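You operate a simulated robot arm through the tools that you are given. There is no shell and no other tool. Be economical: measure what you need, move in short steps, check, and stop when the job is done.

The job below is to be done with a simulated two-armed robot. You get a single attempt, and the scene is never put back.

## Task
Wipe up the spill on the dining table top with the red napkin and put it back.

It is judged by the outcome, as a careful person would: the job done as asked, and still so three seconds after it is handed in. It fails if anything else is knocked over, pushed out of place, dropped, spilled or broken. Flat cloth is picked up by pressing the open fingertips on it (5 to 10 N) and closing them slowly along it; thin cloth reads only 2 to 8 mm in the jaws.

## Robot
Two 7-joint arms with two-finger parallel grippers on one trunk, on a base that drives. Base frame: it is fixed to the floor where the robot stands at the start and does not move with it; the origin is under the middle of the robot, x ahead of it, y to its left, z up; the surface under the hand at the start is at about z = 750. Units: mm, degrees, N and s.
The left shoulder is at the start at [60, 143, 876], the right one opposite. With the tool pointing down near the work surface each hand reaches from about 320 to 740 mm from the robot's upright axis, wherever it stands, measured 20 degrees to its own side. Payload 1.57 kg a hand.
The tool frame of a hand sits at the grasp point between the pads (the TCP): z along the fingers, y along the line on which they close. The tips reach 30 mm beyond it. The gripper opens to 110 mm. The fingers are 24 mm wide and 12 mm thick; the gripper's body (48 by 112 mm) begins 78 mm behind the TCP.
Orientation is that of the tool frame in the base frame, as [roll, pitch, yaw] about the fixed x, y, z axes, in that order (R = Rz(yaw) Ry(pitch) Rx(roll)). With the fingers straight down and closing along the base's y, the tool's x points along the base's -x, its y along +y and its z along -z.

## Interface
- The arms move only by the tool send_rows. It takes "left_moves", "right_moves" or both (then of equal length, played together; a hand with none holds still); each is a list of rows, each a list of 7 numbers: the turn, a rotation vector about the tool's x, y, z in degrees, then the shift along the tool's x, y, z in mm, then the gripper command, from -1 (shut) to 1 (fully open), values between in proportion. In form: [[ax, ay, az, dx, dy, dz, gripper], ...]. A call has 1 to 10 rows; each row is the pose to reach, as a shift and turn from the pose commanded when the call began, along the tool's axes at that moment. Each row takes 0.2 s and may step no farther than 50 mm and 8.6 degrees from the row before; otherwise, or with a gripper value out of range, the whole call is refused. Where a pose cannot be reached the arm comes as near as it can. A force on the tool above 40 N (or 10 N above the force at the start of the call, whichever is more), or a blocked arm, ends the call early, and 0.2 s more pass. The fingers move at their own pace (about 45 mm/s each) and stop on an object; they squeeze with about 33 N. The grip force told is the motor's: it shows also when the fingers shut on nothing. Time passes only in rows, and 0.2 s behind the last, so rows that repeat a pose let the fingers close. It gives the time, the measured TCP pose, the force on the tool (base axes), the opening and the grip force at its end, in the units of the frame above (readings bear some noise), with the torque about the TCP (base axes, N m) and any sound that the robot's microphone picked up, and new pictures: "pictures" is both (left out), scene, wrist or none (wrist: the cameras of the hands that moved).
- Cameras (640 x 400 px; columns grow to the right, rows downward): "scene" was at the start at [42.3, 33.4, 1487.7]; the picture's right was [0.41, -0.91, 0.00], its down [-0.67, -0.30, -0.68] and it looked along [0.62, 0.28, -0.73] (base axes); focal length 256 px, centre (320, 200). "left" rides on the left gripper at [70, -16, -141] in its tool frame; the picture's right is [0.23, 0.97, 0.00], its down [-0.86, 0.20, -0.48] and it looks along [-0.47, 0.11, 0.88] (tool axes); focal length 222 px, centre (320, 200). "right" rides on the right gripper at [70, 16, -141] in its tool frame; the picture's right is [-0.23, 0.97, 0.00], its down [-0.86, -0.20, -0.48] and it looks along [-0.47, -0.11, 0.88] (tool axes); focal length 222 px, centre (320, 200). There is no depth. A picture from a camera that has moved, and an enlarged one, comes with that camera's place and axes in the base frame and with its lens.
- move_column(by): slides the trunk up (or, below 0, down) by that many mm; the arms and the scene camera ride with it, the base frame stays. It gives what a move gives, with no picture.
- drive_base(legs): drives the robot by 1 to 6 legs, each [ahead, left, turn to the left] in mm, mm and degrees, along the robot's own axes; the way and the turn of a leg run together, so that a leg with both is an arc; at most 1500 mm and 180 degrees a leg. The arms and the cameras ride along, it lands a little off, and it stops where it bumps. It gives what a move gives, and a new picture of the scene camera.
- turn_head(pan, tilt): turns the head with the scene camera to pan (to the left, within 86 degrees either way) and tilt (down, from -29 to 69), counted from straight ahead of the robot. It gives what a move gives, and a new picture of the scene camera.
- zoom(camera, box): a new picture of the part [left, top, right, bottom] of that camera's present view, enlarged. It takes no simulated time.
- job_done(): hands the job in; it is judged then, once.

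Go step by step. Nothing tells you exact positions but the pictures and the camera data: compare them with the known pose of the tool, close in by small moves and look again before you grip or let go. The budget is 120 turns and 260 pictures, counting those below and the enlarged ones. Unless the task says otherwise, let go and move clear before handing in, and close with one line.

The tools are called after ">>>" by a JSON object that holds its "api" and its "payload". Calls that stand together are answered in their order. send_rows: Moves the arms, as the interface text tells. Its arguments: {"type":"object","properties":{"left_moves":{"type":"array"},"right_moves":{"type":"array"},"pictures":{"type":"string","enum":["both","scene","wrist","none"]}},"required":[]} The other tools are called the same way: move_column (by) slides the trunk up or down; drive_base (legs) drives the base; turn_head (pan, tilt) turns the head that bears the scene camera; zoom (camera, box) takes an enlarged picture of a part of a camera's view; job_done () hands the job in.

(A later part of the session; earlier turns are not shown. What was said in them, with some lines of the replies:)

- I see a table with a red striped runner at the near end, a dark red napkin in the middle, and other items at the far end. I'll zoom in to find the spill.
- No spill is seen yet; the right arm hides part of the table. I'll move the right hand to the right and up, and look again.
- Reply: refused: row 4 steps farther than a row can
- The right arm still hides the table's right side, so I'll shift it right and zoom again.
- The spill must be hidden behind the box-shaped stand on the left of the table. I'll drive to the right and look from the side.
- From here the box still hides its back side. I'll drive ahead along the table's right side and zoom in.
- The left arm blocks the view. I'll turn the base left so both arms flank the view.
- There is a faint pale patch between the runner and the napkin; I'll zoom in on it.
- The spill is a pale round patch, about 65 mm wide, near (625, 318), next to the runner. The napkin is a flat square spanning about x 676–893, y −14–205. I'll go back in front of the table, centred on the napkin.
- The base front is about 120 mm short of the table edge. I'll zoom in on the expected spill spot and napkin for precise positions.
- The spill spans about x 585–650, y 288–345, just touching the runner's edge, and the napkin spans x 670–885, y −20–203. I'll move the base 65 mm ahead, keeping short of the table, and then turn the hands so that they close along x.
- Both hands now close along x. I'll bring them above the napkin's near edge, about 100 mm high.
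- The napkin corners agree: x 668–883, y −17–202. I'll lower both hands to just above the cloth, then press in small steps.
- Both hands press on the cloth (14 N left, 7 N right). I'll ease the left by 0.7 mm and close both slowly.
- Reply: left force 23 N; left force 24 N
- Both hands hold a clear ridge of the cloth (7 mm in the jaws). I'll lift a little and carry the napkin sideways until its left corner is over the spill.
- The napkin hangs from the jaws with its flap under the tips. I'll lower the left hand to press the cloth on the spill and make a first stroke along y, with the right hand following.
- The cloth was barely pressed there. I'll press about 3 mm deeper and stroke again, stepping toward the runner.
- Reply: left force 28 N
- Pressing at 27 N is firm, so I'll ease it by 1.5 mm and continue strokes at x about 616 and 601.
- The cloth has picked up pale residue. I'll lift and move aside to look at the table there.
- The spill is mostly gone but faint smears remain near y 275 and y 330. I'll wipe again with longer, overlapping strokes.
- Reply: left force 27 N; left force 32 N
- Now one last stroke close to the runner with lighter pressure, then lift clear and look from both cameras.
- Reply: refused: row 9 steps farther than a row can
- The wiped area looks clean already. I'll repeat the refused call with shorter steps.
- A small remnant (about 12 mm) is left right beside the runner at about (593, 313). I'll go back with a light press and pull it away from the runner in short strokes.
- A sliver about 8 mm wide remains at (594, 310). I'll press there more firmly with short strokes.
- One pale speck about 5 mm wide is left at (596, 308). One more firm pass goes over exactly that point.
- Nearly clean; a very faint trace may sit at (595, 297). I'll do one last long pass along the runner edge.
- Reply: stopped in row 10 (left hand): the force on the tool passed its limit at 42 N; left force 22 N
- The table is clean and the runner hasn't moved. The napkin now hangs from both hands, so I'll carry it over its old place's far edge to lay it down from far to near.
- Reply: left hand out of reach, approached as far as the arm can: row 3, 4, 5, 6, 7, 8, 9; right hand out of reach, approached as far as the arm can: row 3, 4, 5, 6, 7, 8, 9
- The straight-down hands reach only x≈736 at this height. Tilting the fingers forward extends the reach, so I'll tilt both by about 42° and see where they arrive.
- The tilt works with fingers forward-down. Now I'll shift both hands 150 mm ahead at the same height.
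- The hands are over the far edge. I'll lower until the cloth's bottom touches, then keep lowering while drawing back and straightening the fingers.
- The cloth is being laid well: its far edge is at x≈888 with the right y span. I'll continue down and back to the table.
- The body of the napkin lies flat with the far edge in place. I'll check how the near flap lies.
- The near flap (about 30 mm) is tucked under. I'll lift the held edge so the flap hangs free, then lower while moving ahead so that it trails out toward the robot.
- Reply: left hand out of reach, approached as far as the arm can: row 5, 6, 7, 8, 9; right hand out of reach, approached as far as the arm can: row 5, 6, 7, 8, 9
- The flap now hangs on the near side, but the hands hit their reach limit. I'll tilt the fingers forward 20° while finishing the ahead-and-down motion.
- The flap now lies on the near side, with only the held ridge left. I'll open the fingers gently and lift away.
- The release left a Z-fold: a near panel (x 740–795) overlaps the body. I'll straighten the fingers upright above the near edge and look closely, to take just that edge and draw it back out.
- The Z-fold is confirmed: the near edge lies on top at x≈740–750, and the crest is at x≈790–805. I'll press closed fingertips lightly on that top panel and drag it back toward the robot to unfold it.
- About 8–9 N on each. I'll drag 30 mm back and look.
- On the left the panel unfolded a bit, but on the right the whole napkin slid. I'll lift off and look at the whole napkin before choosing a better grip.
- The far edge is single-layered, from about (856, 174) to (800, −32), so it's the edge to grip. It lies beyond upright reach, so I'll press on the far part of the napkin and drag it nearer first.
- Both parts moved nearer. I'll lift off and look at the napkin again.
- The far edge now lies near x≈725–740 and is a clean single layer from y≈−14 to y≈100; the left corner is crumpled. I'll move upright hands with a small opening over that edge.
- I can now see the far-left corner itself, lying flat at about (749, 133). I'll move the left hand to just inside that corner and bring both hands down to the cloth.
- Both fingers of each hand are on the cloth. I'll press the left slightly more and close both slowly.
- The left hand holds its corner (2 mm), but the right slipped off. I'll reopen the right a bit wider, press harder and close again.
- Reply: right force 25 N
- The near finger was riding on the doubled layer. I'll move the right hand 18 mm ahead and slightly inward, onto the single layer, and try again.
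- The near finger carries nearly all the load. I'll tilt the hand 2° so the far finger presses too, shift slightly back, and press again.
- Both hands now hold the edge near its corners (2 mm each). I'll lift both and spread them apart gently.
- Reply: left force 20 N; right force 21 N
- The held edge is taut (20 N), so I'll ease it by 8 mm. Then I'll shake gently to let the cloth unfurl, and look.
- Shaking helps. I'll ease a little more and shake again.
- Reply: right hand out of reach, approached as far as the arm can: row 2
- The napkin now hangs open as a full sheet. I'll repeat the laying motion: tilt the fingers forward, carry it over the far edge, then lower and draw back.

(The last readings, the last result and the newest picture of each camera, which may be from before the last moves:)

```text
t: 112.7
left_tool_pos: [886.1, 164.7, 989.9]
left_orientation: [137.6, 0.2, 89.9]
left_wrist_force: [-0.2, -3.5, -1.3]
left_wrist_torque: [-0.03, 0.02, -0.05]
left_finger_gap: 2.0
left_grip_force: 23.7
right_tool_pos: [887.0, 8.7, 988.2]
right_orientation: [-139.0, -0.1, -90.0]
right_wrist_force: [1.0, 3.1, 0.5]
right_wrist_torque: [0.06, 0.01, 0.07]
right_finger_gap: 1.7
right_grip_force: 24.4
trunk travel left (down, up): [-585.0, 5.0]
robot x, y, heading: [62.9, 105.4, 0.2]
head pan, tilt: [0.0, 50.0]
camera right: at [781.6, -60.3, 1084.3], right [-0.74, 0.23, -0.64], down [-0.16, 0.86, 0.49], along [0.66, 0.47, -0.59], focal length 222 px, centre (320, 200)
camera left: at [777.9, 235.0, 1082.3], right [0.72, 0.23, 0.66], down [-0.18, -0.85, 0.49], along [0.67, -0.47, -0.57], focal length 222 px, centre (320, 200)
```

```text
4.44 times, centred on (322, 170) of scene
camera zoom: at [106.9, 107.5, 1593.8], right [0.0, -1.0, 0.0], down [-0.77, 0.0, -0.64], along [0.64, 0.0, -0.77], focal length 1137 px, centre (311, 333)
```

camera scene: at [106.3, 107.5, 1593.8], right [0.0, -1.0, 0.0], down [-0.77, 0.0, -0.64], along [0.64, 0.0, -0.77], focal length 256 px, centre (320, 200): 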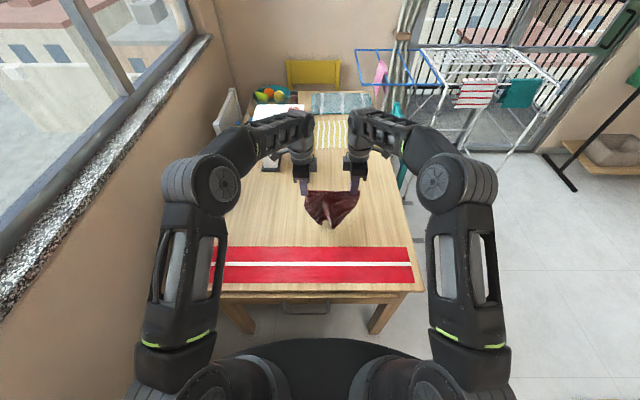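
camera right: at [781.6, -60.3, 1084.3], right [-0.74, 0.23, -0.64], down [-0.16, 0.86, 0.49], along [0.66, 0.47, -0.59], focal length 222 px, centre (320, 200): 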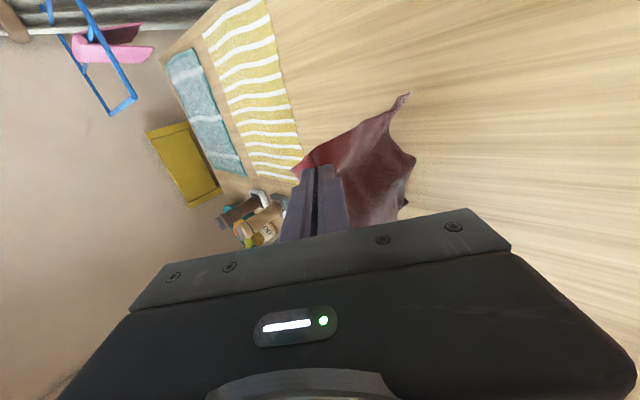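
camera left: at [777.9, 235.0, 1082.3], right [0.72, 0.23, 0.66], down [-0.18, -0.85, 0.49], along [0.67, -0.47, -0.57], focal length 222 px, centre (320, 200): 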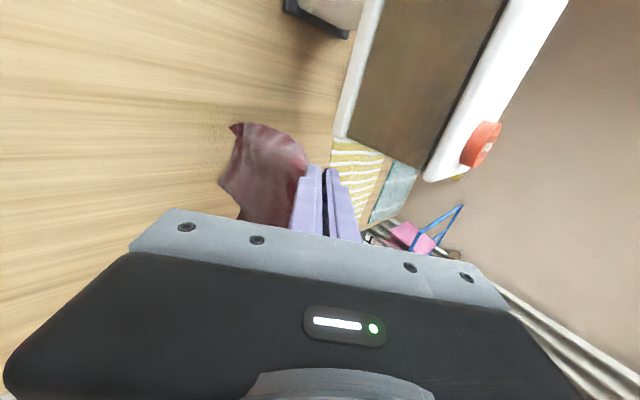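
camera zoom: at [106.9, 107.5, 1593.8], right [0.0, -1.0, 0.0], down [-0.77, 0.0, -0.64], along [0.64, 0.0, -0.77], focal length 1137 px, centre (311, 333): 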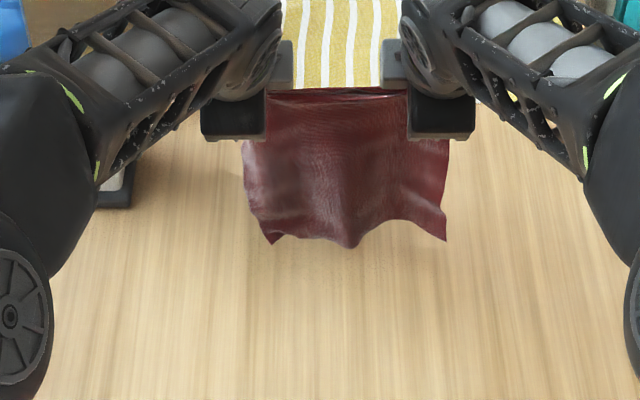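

The sheet hangs neatly over the far edge. Now I'll lower and draw back along a 45° path.

>>> {"api": "send_rows", "payload": {"left_moves": [[0, 0, 0, 0, -15.8, 15.3, -1], [0, 0, 0, 0, -35, 28.8, -1], [2.5, 0, 0, 0, -53.4, 29.7, -1], [5.5, 0, 0, 0, -73.1, 30.7, -1], [9.5, 0, 0, 0, -92.1, 31.9, -1], [13.5, 0, 0, 0, -111.3, 33.3, -1], [17.5, 0, 0, 0, -130.5, 34.7, -1], [22.5, 0, 0, 0, -149.3, 36.5, -1], [26.5, 0, 0, 0, -168.5, 38.3, -1]], "right_moves": [[0, 0, 0, 0, 15.8, 15.3, -1], [0, 0, 0, 0, 35, 28.8, -1], [-2.5, 0, 0, 0, 53.2, 30, -1], [-5.5, 0, 0, 0, 72.3, 32, -1], [-9.5, 0, 0, 0, 91.2, 34, -1], [-13.5, 0, 0, 0, 110.3, 36, -1], [-17.5, 0, 0, 0, 129.5, 38, -1], [-22.5, 0, 0, 0, 148.3, 40, -1], [-26.5, 0, 0, 0, 167.5, 42.7, -1]], "pictures": "wrist"}}

>>> {"api": "zoom", "payload": {"camera": "scene", "box": [250, 145, 394, 235]}}

```text
t: 114.7
left_tool_pos: [787.3, 162.9, 847.9]
left_orientation: [164.1, 0.3, 89.9]
left_wrist_force: [-1.2, -2.2, 0.0]
left_wrist_torque: [-0.1, 0.01, -0.01]
left_finger_gap: 1.9
left_grip_force: 23.7
right_tool_pos: [788.2, 8.5, 845.4]
right_orientation: [-165.6, -0.1, -90.0]
right_wrist_force: [-0.9, 2.3, -0.4]
right_wrist_torque: [0.04, 0.0, 0.03]
right_finger_gap: 1.7
right_grip_force: 23.3
trunk travel left (down, up): [-585.0, 5.0]
robot x, y, heading: [61.5, 113.1, -0.1]
head pan, tilt: [0.0, 50.0]
camera right: at [738.3, -60.2, 978.7], right [-0.94, 0.23, -0.24], down [0.07, 0.86, 0.51], along [0.32, 0.47, -0.82], focal length 222 px, centre (320, 200)
camera left: at [732.6, 234.1, 978.7], right [0.94, 0.23, 0.27], down [0.06, -0.85, 0.52], along [0.34, -0.47, -0.81], focal length 222 px, centre (320, 200)
```

right: 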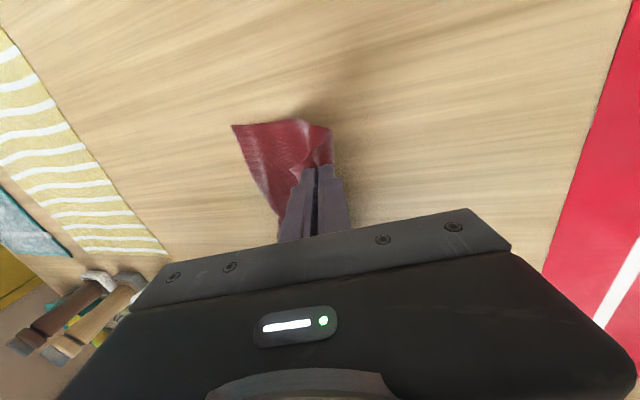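
left: 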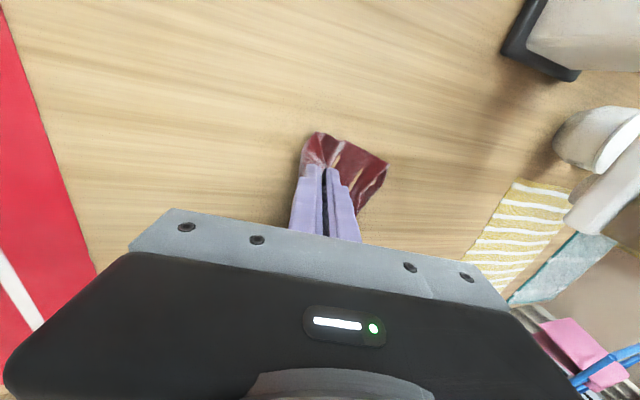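

```text
4.44 times, centred on (322, 190) of scene
camera zoom: at [107.5, 107.4, 1593.9], right [0.0, -1.0, 0.0], down [-0.77, 0.0, -0.64], along [0.64, 0.0, -0.77], focal length 1137 px, centre (311, 244)
```

zoom: 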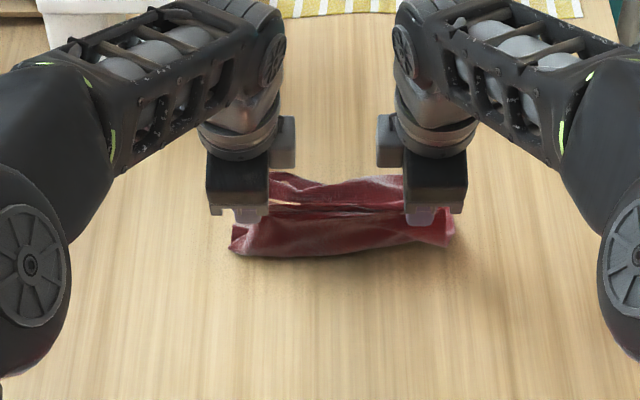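

The far edge lies at x≈907 with the corners spread. I'll finish lowering, drawing back about 20 mm extra to pull it taut into place.

>>> {"api": "send_rows", "payload": {"left_moves": [[3, 0, 0, 1, -18.6, 10.3, -1], [6, 0, 0, 2, -37.1, 20.6, -1], [9, 0, 0, 3, -55.1, 28.9, -1], [12, 0, 0, 4, -70.6, 35.9, -1], [14, 0, 0, 5, -84.1, 39.3, -1], [16, 0, 0, 5, -97.1, 40.1, -1]], "right_moves": [[-3, 0, 0, 0, 18.3, 10.8, -1], [-6, 0, 0, 0, 36.5, 21, -1], [-9, 0, 0, 0, 54.3, 29, -1], [-11, 0, 0, 0, 69.2, 36, -1], [-13, 0, 0, 0, 82.5, 39.8, -1], [-14.4, 0, 0, 0, 96.1, 40.4, -1]], "pictures": "wrist"}}

>>> {"api": "zoom", "payload": {"camera": "scene", "box": [250, 155, 394, 245]}}

```text
t: 116.1
left_tool_pos: [706.1, 169.9, 783.5]
left_orientation: [180.0, 0.4, 89.9]
left_wrist_force: [1.2, -7.6, 2.4]
left_wrist_torque: [-0.22, -0.09, 0.03]
left_finger_gap: 2.1
left_grip_force: 23.2
right_tool_pos: [704.9, 8.5, 782.2]
right_orientation: [-179.9, -0.1, -89.9]
right_wrist_force: [-0.1, 7.7, 1.9]
right_wrist_torque: [0.23, -0.01, 0.06]
right_finger_gap: 1.5
right_grip_force: 23.1
trunk travel left (down, up): [-585.0, 5.0]
robot x, y, heading: [57.7, 107.1, 0.0]
head pan, tilt: [0.0, 50.0]
camera right: at [689.3, -60.0, 924.4], right [-0.97, 0.23, 0.0], down [0.2, 0.85, 0.48], along [0.11, 0.47, -0.88], focal length 222 px, centre (320, 200)
camera left: at [688.8, 239.5, 923.8], right [0.97, 0.23, 0.0], down [0.2, -0.85, 0.48], along [0.11, -0.47, -0.88], focal length 222 px, centre (320, 200)
```

right: 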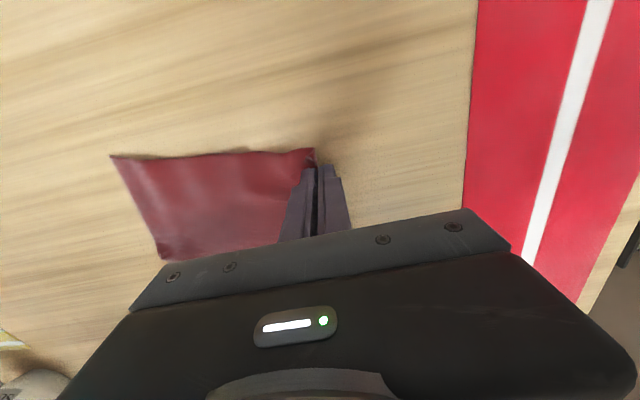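
left: 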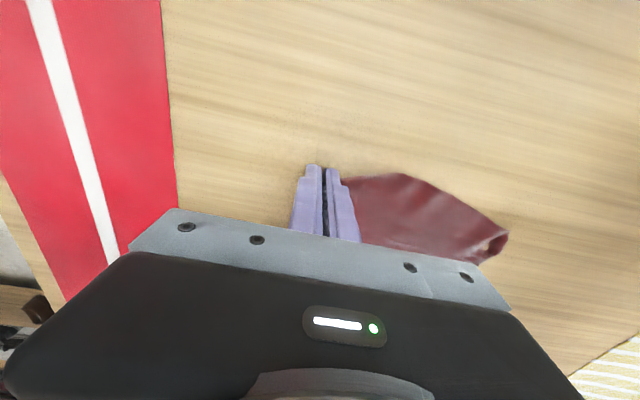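

```text
4.44 times, centred on (322, 200) of scene
camera zoom: at [106.8, 107.4, 1593.9], right [0.0, -1.0, 0.0], down [-0.77, 0.0, -0.64], along [0.64, 0.0, -0.77], focal length 1137 px, centre (311, 200)
```

zoom: 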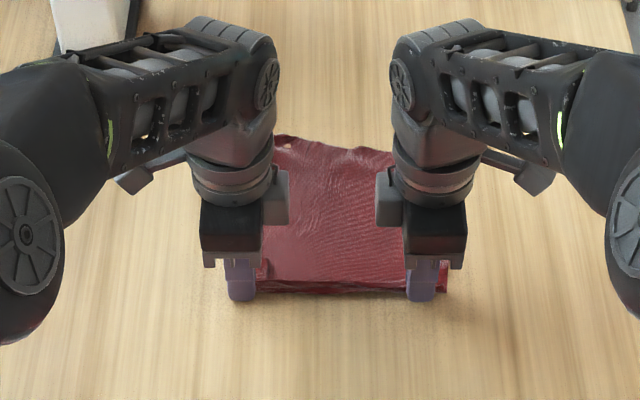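

It lies nearly flat, a little low in y and slightly far in x. I'll drag the held edge by about (−12, +15) mm to centre it on its old place.

>>> {"api": "send_rows", "payload": {"left_moves": [[0, 0, 0, 5, -4, 0, -1], [0, 0, 0, 10, -8, 0, -1], [0, 0, 0, 16, -12, 0, -1]], "right_moves": [[0, 0, 0, -5, 4, 0, -1], [0, 0, 0, -10, 8, 0, -1], [0, 0, 0, -16, 12, 0, -1]], "pictures": "none"}}

>>> {"api": "send_rows", "payload": {"left_moves": [[0, 0, 0, 0, 0, 0, -0.8], [0, 0, 0, 0, 0, 0, -0.7], [0, 0, 0, 0, 0, 0, -0.6], [0, 0, 0, 0, 0, -8, -0.55], [0, 0, 0, 0, 0, -35, -0.55], [0, 0, 0, 25, -10, -70, -0.55], [0, 0, 0, 60, -30, -90, -0.55], [0, 0, 0, 95, -50, -110, -0.55]], "right_moves": [[0, 0, 0, 0, 0, 0, -0.8], [0, 0, 0, 0, 0, 0, -0.7], [0, 0, 0, 0, 0, 0, -0.6], [0, 0, 0, 0, 0, -8, -0.55], [0, 0, 0, 0, 0, -35, -0.55], [0, 0, 0, 25, 10, -70, -0.55], [0, 0, 0, 60, 30, -90, -0.55], [0, 0, 0, 95, 50, -110, -0.55]], "pictures": "none"}}

>>> {"api": "zoom", "payload": {"camera": "scene", "box": [250, 155, 394, 245]}}

```text
t: 116.9
left_tool_pos: [694.9, 184.8, 782.9]
left_orientation: [180.0, 0.3, 89.8]
left_wrist_force: [1.3, -7.4, 3.1]
left_wrist_torque: [-0.26, -0.09, 0.01]
left_finger_gap: 1.8
left_grip_force: 23.6
right_tool_pos: [693.6, 25.2, 781.8]
right_orientation: [-179.8, 0.0, -90.0]
right_wrist_force: [-0.1, 6.9, 1.8]
right_wrist_torque: [0.18, -0.01, -0.01]
right_finger_gap: 1.7
right_grip_force: 23.2
trunk travel left (down, up): [-585.0, 5.0]
robot x, y, heading: [60.1, 108.3, -0.1]
head pan, tilt: [0.0, 50.0]
```

```text
t: 118.7
left_tool_pos: [642.9, 279.4, 892.1]
left_orientation: [-180.0, 0.3, 89.8]
left_wrist_force: [-0.8, -0.8, 0.9]
left_wrist_torque: [0.06, 0.0, 0.0]
left_finger_gap: 24.5
left_grip_force: 0.1
right_tool_pos: [642.0, -70.8, 892.8]
right_orientation: [-179.9, 0.1, -90.0]
right_wrist_force: [-0.3, 0.4, 0.5]
right_wrist_torque: [-0.02, -0.01, 0.0]
right_finger_gap: 25.1
right_grip_force: 0.1
trunk travel left (down, up): [-585.0, 5.0]
robot x, y, heading: [58.1, 105.1, 0.1]
head pan, tilt: [0.0, 50.0]
```

```text
4.44 times, centred on (322, 200) of scene
camera zoom: at [105.2, 107.5, 1593.8], right [0.0, -1.0, 0.0], down [-0.77, 0.0, -0.64], along [0.64, 0.0, -0.77], focal length 1137 px, centre (311, 200)
```

zoom: 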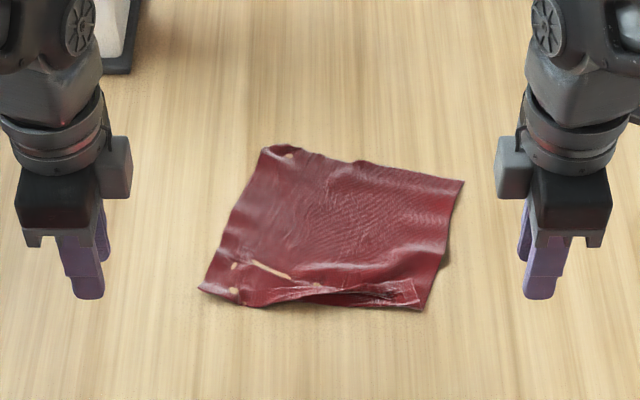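

The napkin is nearly flat and centred within about 12 mm, though turned roughly 10° with slack on the far side. I'll press lightly inside the two far corners and pull them outward to straighten it.

>>> {"api": "send_rows", "payload": {"left_moves": [[-6, 0, 0, -20, 30, 0, -1], [-12, 0, 0, -40, 60, 0, -1], [-18, 0, 0, -60, 90, 0, -1], [-24, 0, 0, -80, 120, 10, -1], [-30, 0, 0, -100, 145, 30, -1], [-36, 0, 0, -120, 170, 60, -1], [-42, 0, 0, -141, 189, 95, -1], [-42, 0, 0, -141, 189, 102, -1]], "right_moves": [[5, 0, 0, -8, -25, 0, -1], [10, 0, 0, -16, -50, 0, -1], [15, 0, 0, -24, -75, 0, -1], [20, 0, 0, -32, -100, 10, -1], [25, 0, 0, -40, -120, 30, -1], [30, 0, 0, -48, -140, 60, -1], [35, 0, 0, -51, -153, 93, -1], [35, 0, 0, -51, -153, 100, -1]], "pictures": "wrist"}}

```text
t: 120.5
left_tool_pos: [834.4, 138.2, 790.3]
left_orientation: [138.0, 0.4, 89.9]
left_wrist_force: [0.0, -0.4, 0.3]
left_wrist_torque: [0.0, 0.02, -0.03]
left_finger_gap: 0.0
left_grip_force: 21.1
right_tool_pos: [796.8, -18.6, 793.5]
right_orientation: [-144.8, 0.0, -90.0]
right_wrist_force: [-0.8, 0.4, 0.1]
right_wrist_torque: [-0.01, 0.02, 0.0]
right_finger_gap: 0.2
right_grip_force: 21.4
trunk travel left (down, up): [-585.0, 5.0]
robot x, y, heading: [58.0, 108.1, -0.0]
head pan, tilt: [0.0, 50.0]
camera right: at [702.8, -88.2, 900.3], right [-0.8, 0.23, -0.56], down [-0.11, 0.86, 0.51], along [0.59, 0.47, -0.66], focal length 222 px, centre (320, 200)
camera left: at [726.1, 208.9, 884.1], right [0.72, 0.23, 0.65], down [-0.17, -0.85, 0.49], along [0.67, -0.47, -0.58], focal length 222 px, centre (320, 200)
```

right: 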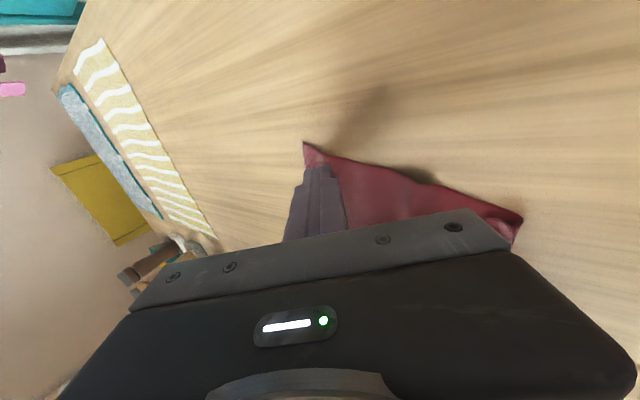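
left: 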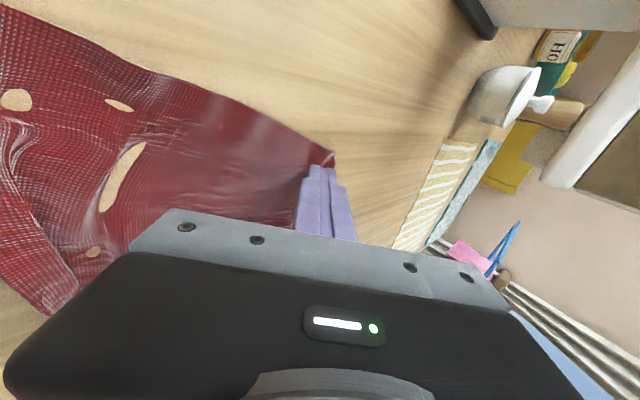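

>>> {"api": "send_rows", "payload": {"left_moves": [[0, 0, 0, 0, -3.3, 3.7, -1], [0, 0, 0, 0, -6, 6.7, -1]], "right_moves": [[0, 0, 0, 0, 3.3, 4.7, -1], [0, 0, 0, 0, 6, 8.6, -1]], "pictures": "none"}}

```text
t: 121.1
left_tool_pos: [835.3, 139.1, 781.7]
left_orientation: [138.0, 0.3, 89.8]
left_wrist_force: [0.4, 0.7, 0.7]
left_wrist_torque: [0.01, 0.0, 0.0]
left_finger_gap: 0.1
left_grip_force: 21.1
right_tool_pos: [797.1, -20.1, 781.9]
right_orientation: [-145.0, 0.0, -90.0]
right_wrist_force: [0.6, -0.6, -0.8]
right_wrist_torque: [-0.02, 0.0, 0.03]
right_finger_gap: 0.0
right_grip_force: 21.2
trunk travel left (down, up): [-585.0, 5.0]
robot x, y, heading: [63.9, 107.5, -0.2]
head pan, tilt: [0.0, 50.0]
```

>>> {"api": "send_rows", "payload": {"left_moves": [[0, 0, 0, 0, -1.3, 1.5, -1], [0, 0, 0, 0, -2, 2.2, -1]], "right_moves": [[0, 0, 0, 0, 0.9, 1.2, -1], [0, 0, 0, 0, 1.4, 2, -1]], "pictures": "none"}}

```text
t: 121.7
left_tool_pos: [834.4, 138.5, 780.0]
left_orientation: [137.9, 0.4, 89.9]
left_wrist_force: [1.9, -0.4, 4.4]
left_wrist_torque: [0.01, -0.1, 0.01]
left_finger_gap: 0.0
left_grip_force: 21.4
right_tool_pos: [797.5, -19.5, 780.5]
right_orientation: [-144.7, 0.0, -90.1]
right_wrist_force: [-0.9, -0.7, 8.1]
right_wrist_torque: [-0.09, -0.05, -0.01]
right_finger_gap: 0.1
right_grip_force: 21.8
trunk travel left (down, up): [-585.0, 5.0]
robot x, y, heading: [62.8, 106.3, -0.1]
head pan, tilt: [0.0, 50.0]
```

>>> {"api": "send_rows", "payload": {"left_moves": [[0, 0, 0, 9, 1.1, 1.9, -1], [0, 0, 0, 18, 2.5, 3.2, -1], [0, 0, 0, 27, 4, 4.5, -1], [0, 0, 0, 35, 5.5, 5.8, -1], [0, 0, 0, 35, -10, -10, -1], [0, 0, 0, 35, -25, -40, -1], [0, 0, 0, 50, -50, -80, -1], [0, 0, 0, 65, -80, -115, -1]], "right_moves": [[0, 0, 0, -3, -8.2, 5.8, -1], [0, 0, 0, -6, -16.4, 11.5, -1], [0, 0, 0, -9, -24.6, 17.3, -1], [0, 0, 0, -12, -32.8, 23, -1], [0, 0, 0, -12, -17, 8, -1], [0, 0, 0, -12, 0, -22, -1], [0, 0, 0, 15, 25, -50, -1], [0, 0, 0, 45, 50, -80, -1]], "pictures": "none"}}

>>> {"api": "zoom", "payload": {"camera": "scene", "box": [250, 155, 394, 245]}}

```text
t: 123.5
left_tool_pos: [696.9, 205.2, 813.1]
left_orientation: [137.9, 0.3, 89.9]
left_wrist_force: [0.3, 0.3, 0.5]
left_wrist_torque: [0.01, 0.02, 0.02]
left_finger_gap: 0.0
left_grip_force: 21.6
right_tool_pos: [708.3, -63.3, 817.4]
right_orientation: [-144.8, 0.1, -90.0]
right_wrist_force: [-0.6, 0.5, -0.5]
right_wrist_torque: [-0.01, -0.02, 0.01]
right_finger_gap: 0.0
right_grip_force: 20.9
trunk travel left (down, up): [-585.0, 5.0]
robot x, y, heading: [62.4, 107.6, 0.3]
head pan, tilt: [0.0, 50.0]
```

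```text
4.44 times, centred on (322, 200) of scene
camera zoom: at [105.5, 107.2, 1593.8], right [0.0, -1.0, 0.0], down [-0.77, 0.0, -0.64], along [0.64, 0.0, -0.77], focal length 1137 px, centre (311, 200)
```

zoom: 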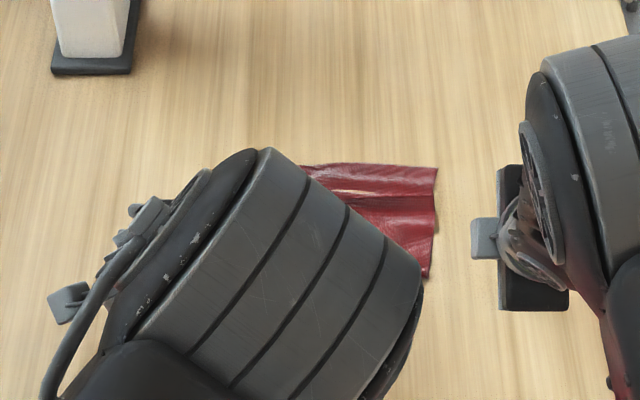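

>>> {"api": "send_rows", "payload": {"left_moves": [[6, 0, 0, 10, 20, -25, -1], [13, 0, 0, 25, 35, -45, -1], [20, 0, 0, 45, 53, -60, -1], [28, 0, 0, 65, 53, -60, -1], [36, 0, 0, 85, 45, -65, -1], [42, 0, 0, 105, 38, -70, -1], [42, 0, 0, 140, 20, -85, -1]], "right_moves": [[-5, 0, 0, 10, -17, -25, -1], [-11, 0, 0, 25, -30, -45, -1], [-17, 0, 0, 45, -46, -66, -1], [-24, 0, 0, 65, -46, -66, -1], [-30, 0, 0, 85, -46, -66, -1], [-35, 0, 0, 105, -40, -70, -1], [-35, 0, 0, 125, -30, -80, -1]], "pictures": "none"}}

>>> {"api": "zoom", "payload": {"camera": "scene", "box": [250, 155, 394, 245]}}

```text
t: 125.1
left_tool_pos: [654.7, 345.3, 887.3]
left_orientation: [180.0, 0.4, 89.8]
left_wrist_force: [-0.3, -0.4, -0.3]
left_wrist_torque: [-0.03, 0.0, 0.01]
left_finger_gap: 0.0
left_grip_force: 21.3
right_tool_pos: [688.0, -189.8, 901.1]
right_orientation: [-179.9, 0.0, -89.9]
right_wrist_force: [-0.8, 0.6, -0.6]
right_wrist_torque: [0.01, -0.05, -0.02]
right_finger_gap: 0.0
right_grip_force: 21.0
trunk travel left (down, up): [-585.0, 5.0]
robot x, y, heading: [61.6, 106.0, -0.1]
head pan, tilt: [0.0, 50.0]
```

```text
4.44 times, centred on (322, 200) of scene
camera zoom: at [104.9, 108.0, 1594.0], right [0.0, -1.0, 0.0], down [-0.77, 0.0, -0.64], along [0.64, 0.0, -0.77], focal length 1137 px, centre (311, 200)
```

zoom: 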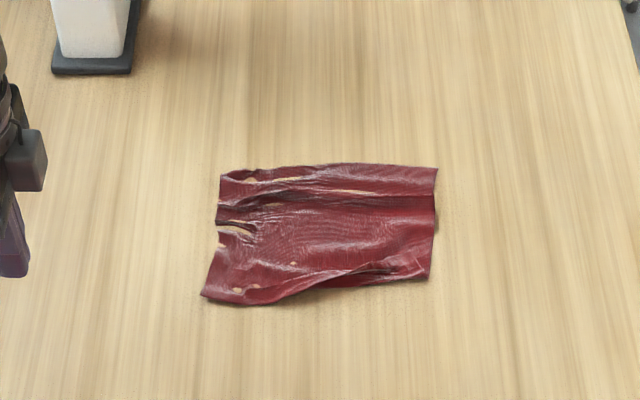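

The napkin is now square to the table and centred at about (775, 97), but it's bunched in x (about 145 of 215 mm). I'll stretch it with opposed pulls, left hand on the near edge and right hand on the far edge.

>>> {"api": "send_rows", "payload": {"left_moves": [[0, 0, 0, -25, 8, 0, -1], [0, 0, 0, -55, 17, 0, -1], [0, 0, 0, -85, 26, 0, -1], [0, 0, 0, -115, 35, 10, -1], [0, 0, 0, -145, 45, 30, -1], [0, 0, 0, -170, 52, 55, -1], [0, 0, 0, -185, 57, 80, -1], [0, 0, 0, -185, 57, 97, -1]], "right_moves": [[5, 0, 0, -30, -15, 0, -1], [10, 0, 0, -62, -31, 0, -1], [15, 0, 0, -94, -47, 0, -1], [20, 0, 0, -126, -63, 10, -1], [25, 0, 0, -158, -79, 30, -1], [30, 0, 0, -190, -95, 52, -1], [34, 0, 0, -215, -110, 80, -1], [38, 0, 0, -235, -121.5, 108, -1]], "pictures": "wrist"}}

```text
t: 126.9
left_tool_pos: [711.9, 159.0, 790.0]
left_orientation: [-180.0, 0.2, 89.8]
left_wrist_force: [0.3, 0.0, 0.7]
left_wrist_torque: [-0.01, -0.02, 0.01]
left_finger_gap: 0.1
left_grip_force: 20.6
right_tool_pos: [811.1, 47.8, 792.1]
right_orientation: [-141.8, 0.0, -89.9]
right_wrist_force: [1.0, -0.5, 0.3]
right_wrist_torque: [0.0, 0.02, 0.0]
right_finger_gap: 0.0
right_grip_force: 21.7
trunk travel left (down, up): [-585.0, 5.0]
robot x, y, heading: [56.0, 106.6, 0.3]
head pan, tilt: [0.0, 50.0]
camera right: at [711.8, -21.8, 893.3], right [-0.77, 0.23, -0.6], down [-0.14, 0.86, 0.5], along [0.63, 0.47, -0.62], focal length 222 px, centre (320, 200)
camera left: at [694.8, 229.8, 931.5], right [0.97, 0.23, 0.0], down [0.2, -0.85, 0.48], along [0.11, -0.47, -0.88], focal length 222 px, centre (320, 200)
```

right: 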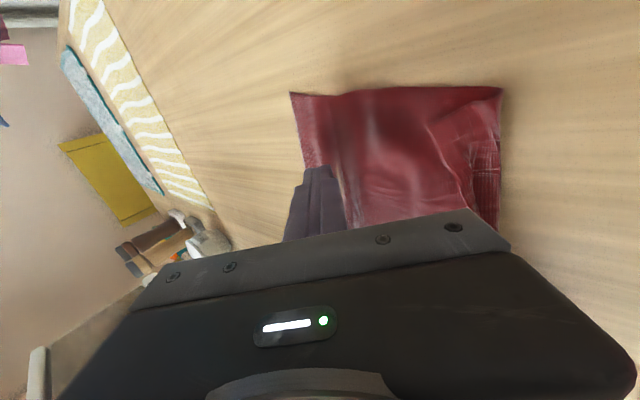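
left: 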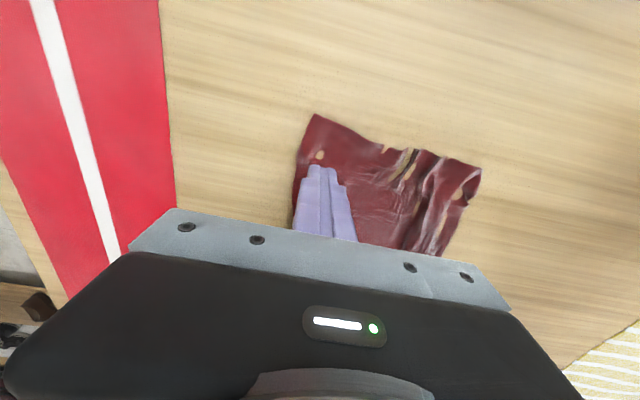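

>>> {"api": "send_rows", "payload": {"left_moves": [[0, 0, 0, 0, 0, 4, -1], [0, 0, 0, 0, 0, 7, -1], [0, 0, 0, 0, 0, 8.7, -1]], "right_moves": [[0, 0, 0, 0, 3.5, 4.5, -1], [0, 0, 0, 0, 6, 7.7, -1], [0, 0, 0, 0, 7.1, 9.1, -1]], "pictures": "none"}}

```text
t: 127.7
left_tool_pos: [710.7, 159.8, 782.2]
left_orientation: [-179.9, 0.2, 89.9]
left_wrist_force: [0.5, -0.2, 0.4]
left_wrist_torque: [-0.01, 0.0, 0.02]
left_finger_gap: 0.2
left_grip_force: 21.6
right_tool_pos: [812.0, 45.9, 780.4]
right_orientation: [-141.8, -0.1, -90.0]
right_wrist_force: [-0.5, -0.1, 6.5]
right_wrist_torque: [-0.03, -0.02, 0.01]
right_finger_gap: 0.0
right_grip_force: 21.1
trunk travel left (down, up): [-585.0, 5.0]
robot x, y, heading: [60.7, 105.4, -0.2]
head pan, tilt: [0.0, 50.0]
```

>>> {"api": "send_rows", "payload": {"left_moves": [[0, 0, 0, 0, 0, 1.6, -1], [0, 0, 0, 0, -7, 1.8, -1], [0, 0, 0, 0, -14, 1.8, -1], [0, 0, 0, 0, -21, 1.8, -1], [0, 0, 0, 0, -28, 1.8, -1], [0, 0, 0, 0, -28, -12, -1], [0, 0, 0, 0, -28, -45, -1]], "right_moves": [[0, 0, 0, 0, 0, 0, -1], [0, 0, 0, 0, -6.3, 4.9, -1], [0, 0, 0, 0, -12.6, 9.8, -1], [0, 0, 0, 0, -18.9, 14.8, -1], [0, 0, 0, 0, -25.2, 19.7, -1], [0, 0, 0, 0, -33, 8, -1], [0, 0, 0, 0, -50, -12, -1]], "pictures": "wrist"}}

```text
t: 129.3
left_tool_pos: [683.4, 161.1, 825.8]
left_orientation: [-179.9, 0.2, 89.9]
left_wrist_force: [-0.3, -0.5, 0.4]
left_wrist_torque: [-0.02, -0.01, 0.01]
left_finger_gap: 0.1
left_grip_force: 21.2
right_tool_pos: [840.7, 45.1, 820.1]
right_orientation: [-142.0, -0.1, -89.9]
right_wrist_force: [-0.2, 0.0, -0.9]
right_wrist_torque: [0.04, -0.02, 0.02]
right_finger_gap: 0.0
right_grip_force: 20.8
trunk travel left (down, up): [-585.0, 5.0]
robot x, y, heading: [62.7, 104.6, -0.1]
head pan, tilt: [0.0, 50.0]
camera right: at [742.0, -24.0, 921.6], right [-0.77, 0.23, -0.6], down [-0.14, 0.86, 0.5], along [0.63, 0.47, -0.63], focal length 222 px, centre (320, 200)
camera left: at [665.9, 230.6, 966.6], right [0.97, 0.23, 0.0], down [0.2, -0.85, 0.48], along [0.11, -0.47, -0.88], focal length 222 px, centre (320, 200)
```

right: 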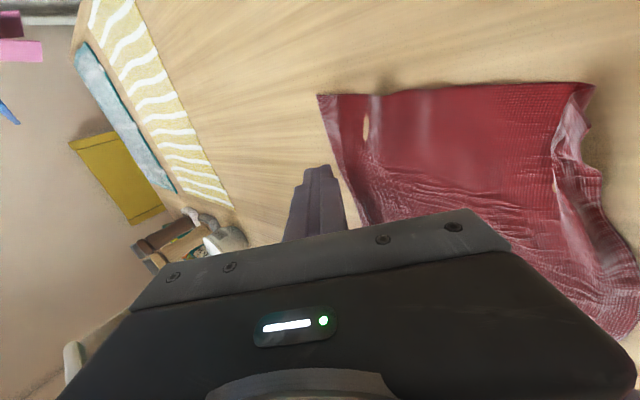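
left: 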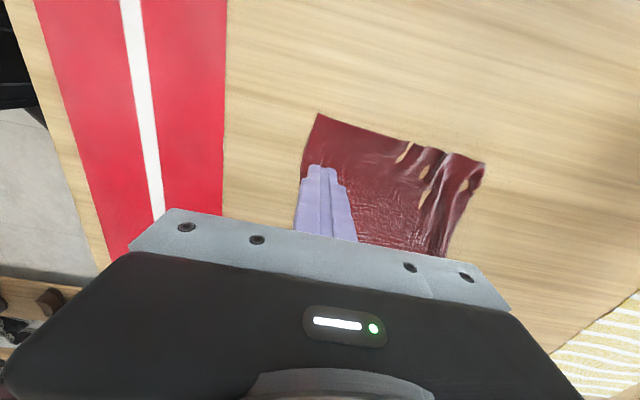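

The stretch worked on those halves. Now I'll swap: left hand to the far edge, right hand to the near edge.

>>> {"api": "send_rows", "payload": {"left_moves": [[-8, 0, 0, 0, 25, -10, -1], [-16, 0, 0, 2, 60, -15, -1], [-24, 0, 0, 3, 95, -10, -1], [-31, 0, 0, 4, 115, 5, -1], [-38, 0, 0, 4, 123, 33, -1]], "right_moves": [[-8, 0, 0, 4, 13.5, -23.3, -1], [-16, 0, 0, 8, 38.1, -48.8, -1], [-24, 0, 0, 12, 68.7, -66.4, -1], [-31, 0, 0, 16, 96.9, -75.8, -1], [-38, 0, 0, 20, 112.3, -56.1, -1]], "pictures": "wrist"}}

```text
t: 130.5
left_tool_pos: [808.5, 163.0, 793.0]
left_orientation: [142.1, 0.2, 89.8]
left_wrist_force: [0.2, -1.1, 0.6]
left_wrist_torque: [0.0, 0.0, -0.01]
left_finger_gap: 0.0
left_grip_force: 21.5
right_tool_pos: [719.5, 25.1, 794.1]
right_orientation: [179.9, 0.0, -90.0]
right_wrist_force: [-0.3, -0.4, -0.5]
right_wrist_torque: [0.0, 0.0, 0.01]
right_finger_gap: 0.0
right_grip_force: 21.5
trunk travel left (down, up): [-585.0, 5.0]
robot x, y, heading: [58.9, 108.1, 0.1]
head pan, tilt: [0.0, 50.0]
camera right: at [704.0, -44.6, 936.4], right [-0.97, 0.23, 0.0], down [0.2, 0.85, 0.48], along [0.11, 0.47, -0.88], focal length 222 px, centre (320, 200)
camera left: at [707.9, 232.9, 893.7], right [0.77, 0.23, 0.6], down [-0.14, -0.85, 0.5], along [0.62, -0.47, -0.62], focal length 222 px, centre (320, 200)
```

right: 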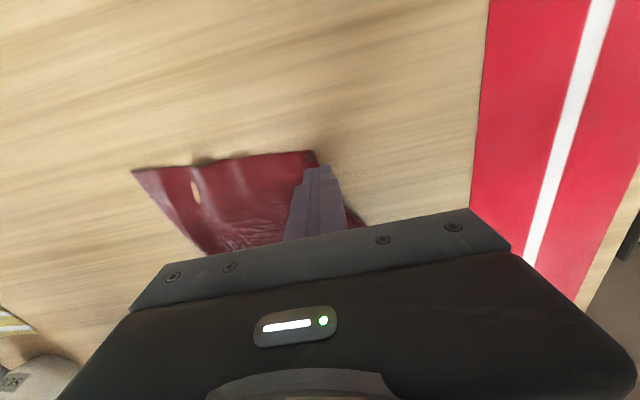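
left: 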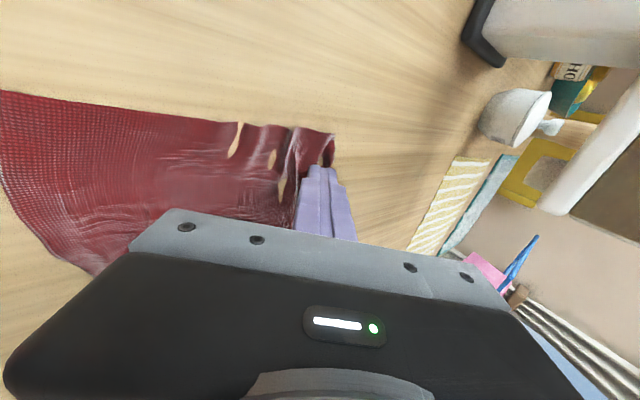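

>>> {"api": "send_rows", "payload": {"left_moves": [[0, 0, 0, 0, -3.5, 4.5, -1], [0, 0, 0, 0, -6, 7.7, -1], [0, 0, 0, 0, -7.6, 9.7, -1]], "right_moves": [[0, 0, 0, 0, -10, 3, -1], [0, 0, 0, 0, -10, 9, -1], [0, 0, 0, 0, -10, 13, -1]], "pictures": "none"}}

```text
t: 131.3
left_tool_pos: [807.4, 162.4, 780.8]
left_orientation: [141.9, 0.3, 90.0]
left_wrist_force: [0.4, 0.7, 0.4]
left_wrist_torque: [0.01, -0.01, 0.0]
left_finger_gap: 0.0
left_grip_force: 21.4
right_tool_pos: [730.0, 26.4, 781.9]
right_orientation: [-179.9, 0.1, -90.0]
right_wrist_force: [-0.5, 0.2, 2.3]
right_wrist_torque: [-0.03, -0.01, -0.01]
right_finger_gap: 0.0
right_grip_force: 21.2
trunk travel left (down, up): [-585.0, 5.0]
robot x, y, heading: [57.7, 110.8, -0.0]
head pan, tilt: [0.0, 50.0]
```

>>> {"api": "send_rows", "payload": {"left_moves": [[0, 0, 0, 0, -1, 1.3, -1], [0, 0, 0, 0, 5.3, 6.2, -1], [0, 0, 0, 0, 13.2, 12.4, -1], [0, 0, 0, 0, 21, 18.5, -1], [0, 0, 0, 0, 29, 24.7, -1], [0, 0, 0, 0, 36, 13, -1], [0, 0, 0, 0, 55, -7, -1]], "right_moves": [[0, 0, 0, 0, 0, 0.7, -1], [0, 0, 0, 0, 9, 0.7, -1], [0, 0, 0, 0, 19, 0.7, -1], [0, 0, 0, 0, 29, 0.7, -1], [0, 0, 0, 0, 39, 0.7, -1], [0, 0, 0, 0, 39, -14, -1], [0, 0, 0, 0, 39, -45, -1]], "pictures": "none"}}

>>> {"api": "send_rows", "payload": {"left_moves": [[6, 0, 0, 15, 15, -40, -1], [12, 0, 0, 40, 5, -75, -1], [18, 0, 0, 70, -5, -100, -1], [24, 0, 0, 100, -20, -120, -1], [30, 0, 0, 130, -40, -140, -1], [38, 0, 0, 160, -60, -155, -1]], "right_moves": [[0, 0, 0, 25, 0, -30, -1], [0, 0, 0, 55, 0, -50, -1], [0, 0, 0, 90, 0, -60, -1], [0, 0, 0, 125, 0, -60, -1], [0, 0, 0, 160, 0, -60, -1], [0, 0, 0, 190, 0, -60, -1]], "pictures": "none"}}

>>> {"api": "zoom", "payload": {"camera": "scene", "box": [250, 155, 394, 245]}}

```text
t: 132.9
left_tool_pos: [844.8, 163.9, 820.0]
left_orientation: [142.1, 0.3, 89.8]
left_wrist_force: [-0.6, -0.1, 0.0]
left_wrist_torque: [0.03, -0.03, 0.0]
left_finger_gap: 0.0
left_grip_force: 21.4
right_tool_pos: [690.1, 24.9, 825.8]
right_orientation: [-179.8, -0.1, -90.0]
right_wrist_force: [-0.2, -0.2, 0.4]
right_wrist_torque: [-0.01, -0.03, -0.01]
right_finger_gap: 0.0
right_grip_force: 21.9
trunk travel left (down, up): [-585.0, 5.0]
robot x, y, heading: [59.9, 106.0, 0.0]
head pan, tilt: [0.0, 50.0]
```

```text
t: 134.3
left_tool_pos: [701.8, 324.1, 904.1]
left_orientation: [-179.8, 0.4, 89.8]
left_wrist_force: [0.2, -1.3, -0.4]
left_wrist_torque: [0.02, 0.03, -0.02]
left_finger_gap: 0.1
left_grip_force: 21.3
right_tool_pos: [690.8, -164.0, 886.4]
right_orientation: [-180.0, 0.0, -90.0]
right_wrist_force: [-0.4, -0.1, 0.7]
right_wrist_torque: [0.0, 0.0, -0.03]
right_finger_gap: 0.0
right_grip_force: 22.1
trunk travel left (down, up): [-585.0, 5.0]
robot x, y, heading: [56.4, 107.8, -0.1]
head pan, tilt: [0.0, 50.0]
```

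```text
4.44 times, centred on (322, 200) of scene
camera zoom: at [107.6, 107.5, 1593.8], right [0.0, -1.0, 0.0], down [-0.77, 0.0, -0.64], along [0.64, 0.0, -0.77], focal length 1137 px, centre (311, 200)
```

zoom: 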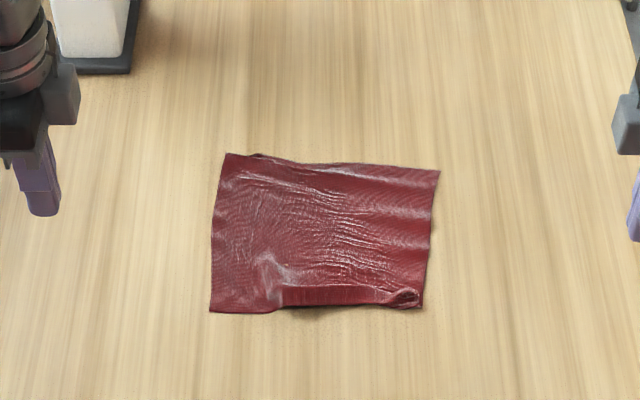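

The napkin is spread and square, spanning about x 680–865, y −15–195, practically its old place. I'll move the hands clear and do a last check of the table.

>>> {"api": "send_rows", "payload": {"left_moves": [[0, 0, 0, 0, -30, -30, -0.5], [0, 0, 0, 0, -65, -60, -0.5], [0, 0, 0, 0, -105, -80, -0.5], [0, 0, 0, 0, -150, -90, -0.5], [0, 0, 0, 0, -195, -90, -0.5], [0, 0, 0, 0, -240, -90, -0.5], [0, 0, 0, 0, -280, -90, -0.5]], "right_moves": [[0, 0, 0, 0, 30, -30, -0.5], [0, 0, 0, 0, 65, -60, -0.5], [0, 0, 0, 0, 105, -80, -0.5], [0, 0, 0, 0, 150, -90, -0.5], [0, 0, 0, 0, 195, -90, -0.5], [0, 0, 0, 0, 240, -90, -0.5], [0, 0, 0, 0, 280, -90, -0.5]], "pictures": "scene"}}

>>> {"api": "zoom", "payload": {"camera": "scene", "box": [220, 200, 316, 260]}}

>>> {"api": "zoom", "payload": {"camera": "scene", "box": [190, 80, 430, 230]}}

```text
t: 135.9
left_tool_pos: [422.2, 324.4, 994.7]
left_orientation: [179.9, 0.2, 89.9]
left_wrist_force: [-0.8, -0.3, 0.0]
left_wrist_torque: [0.0, -0.02, -0.04]
left_finger_gap: 27.7
left_grip_force: 0.2
right_tool_pos: [407.2, -163.0, 976.6]
right_orientation: [-179.8, 0.0, -90.0]
right_wrist_force: [-0.4, -0.4, -0.7]
right_wrist_torque: [0.03, -0.01, -0.03]
right_finger_gap: 27.2
right_grip_force: 0.1
trunk travel left (down, up): [-585.0, 5.0]
robot x, y, heading: [58.6, 106.1, 0.1]
head pan, tilt: [0.0, 50.0]
camera scene: at [104.6, 107.5, 1593.9], right [0.0, -1.0, 0.0], down [-0.77, 0.0, -0.64], along [0.64, 0.0, -0.77], focal length 256 px, centre (320, 200)
```

scene: 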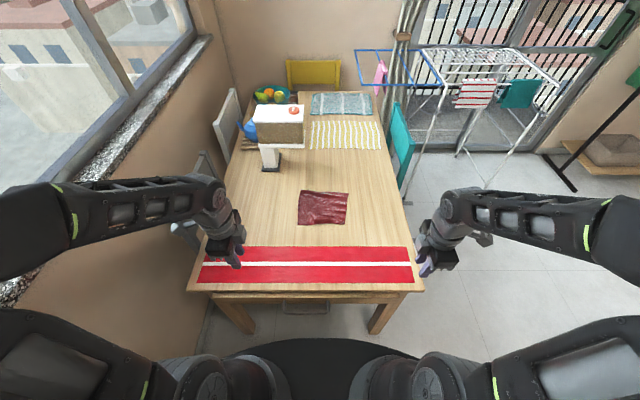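

```text
6.67 times, centred on (268, 230) of scene
camera zoom: at [104.6, 107.5, 1593.9], right [0.0, -1.0, 0.0], down [-0.77, 0.0, -0.64], along [0.64, 0.0, -0.77], focal length 1706 px, centre (667, 0)
```

zoom: 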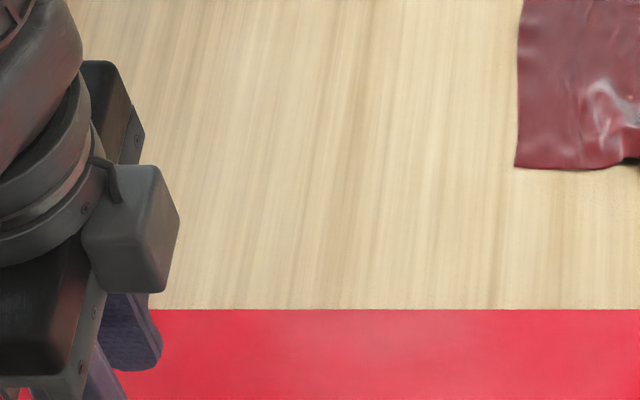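

```text
2.67 times, centred on (310, 155) of scene
camera zoom: at [104.6, 107.5, 1593.9], right [0.0, -1.0, 0.0], down [-0.77, 0.0, -0.64], along [0.64, 0.0, -0.77], focal length 682 px, centre (347, 320)
```

zoom: 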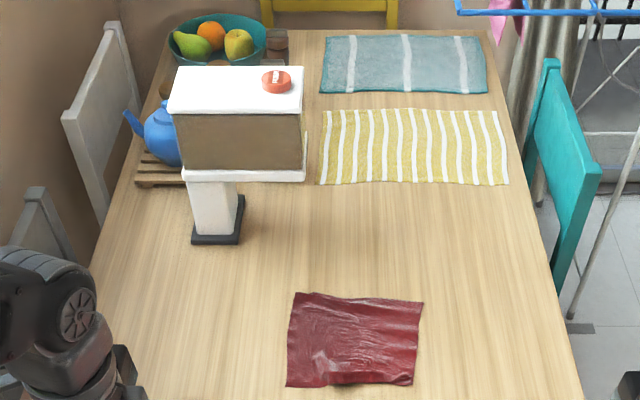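

The table is clean where the spill was, the napkin lies back in its place, and nothing else has moved. I'm handing the job in.

>>> {"api": "job_done", "payload": {}}

```text
The job is handed in.
```

I wiped up the spill with the red napkin and laid it back in its place, slightly wrinkled and within about 10 mm of where it was centred. In the last pictures the table looks clean there and nothing else has moved.
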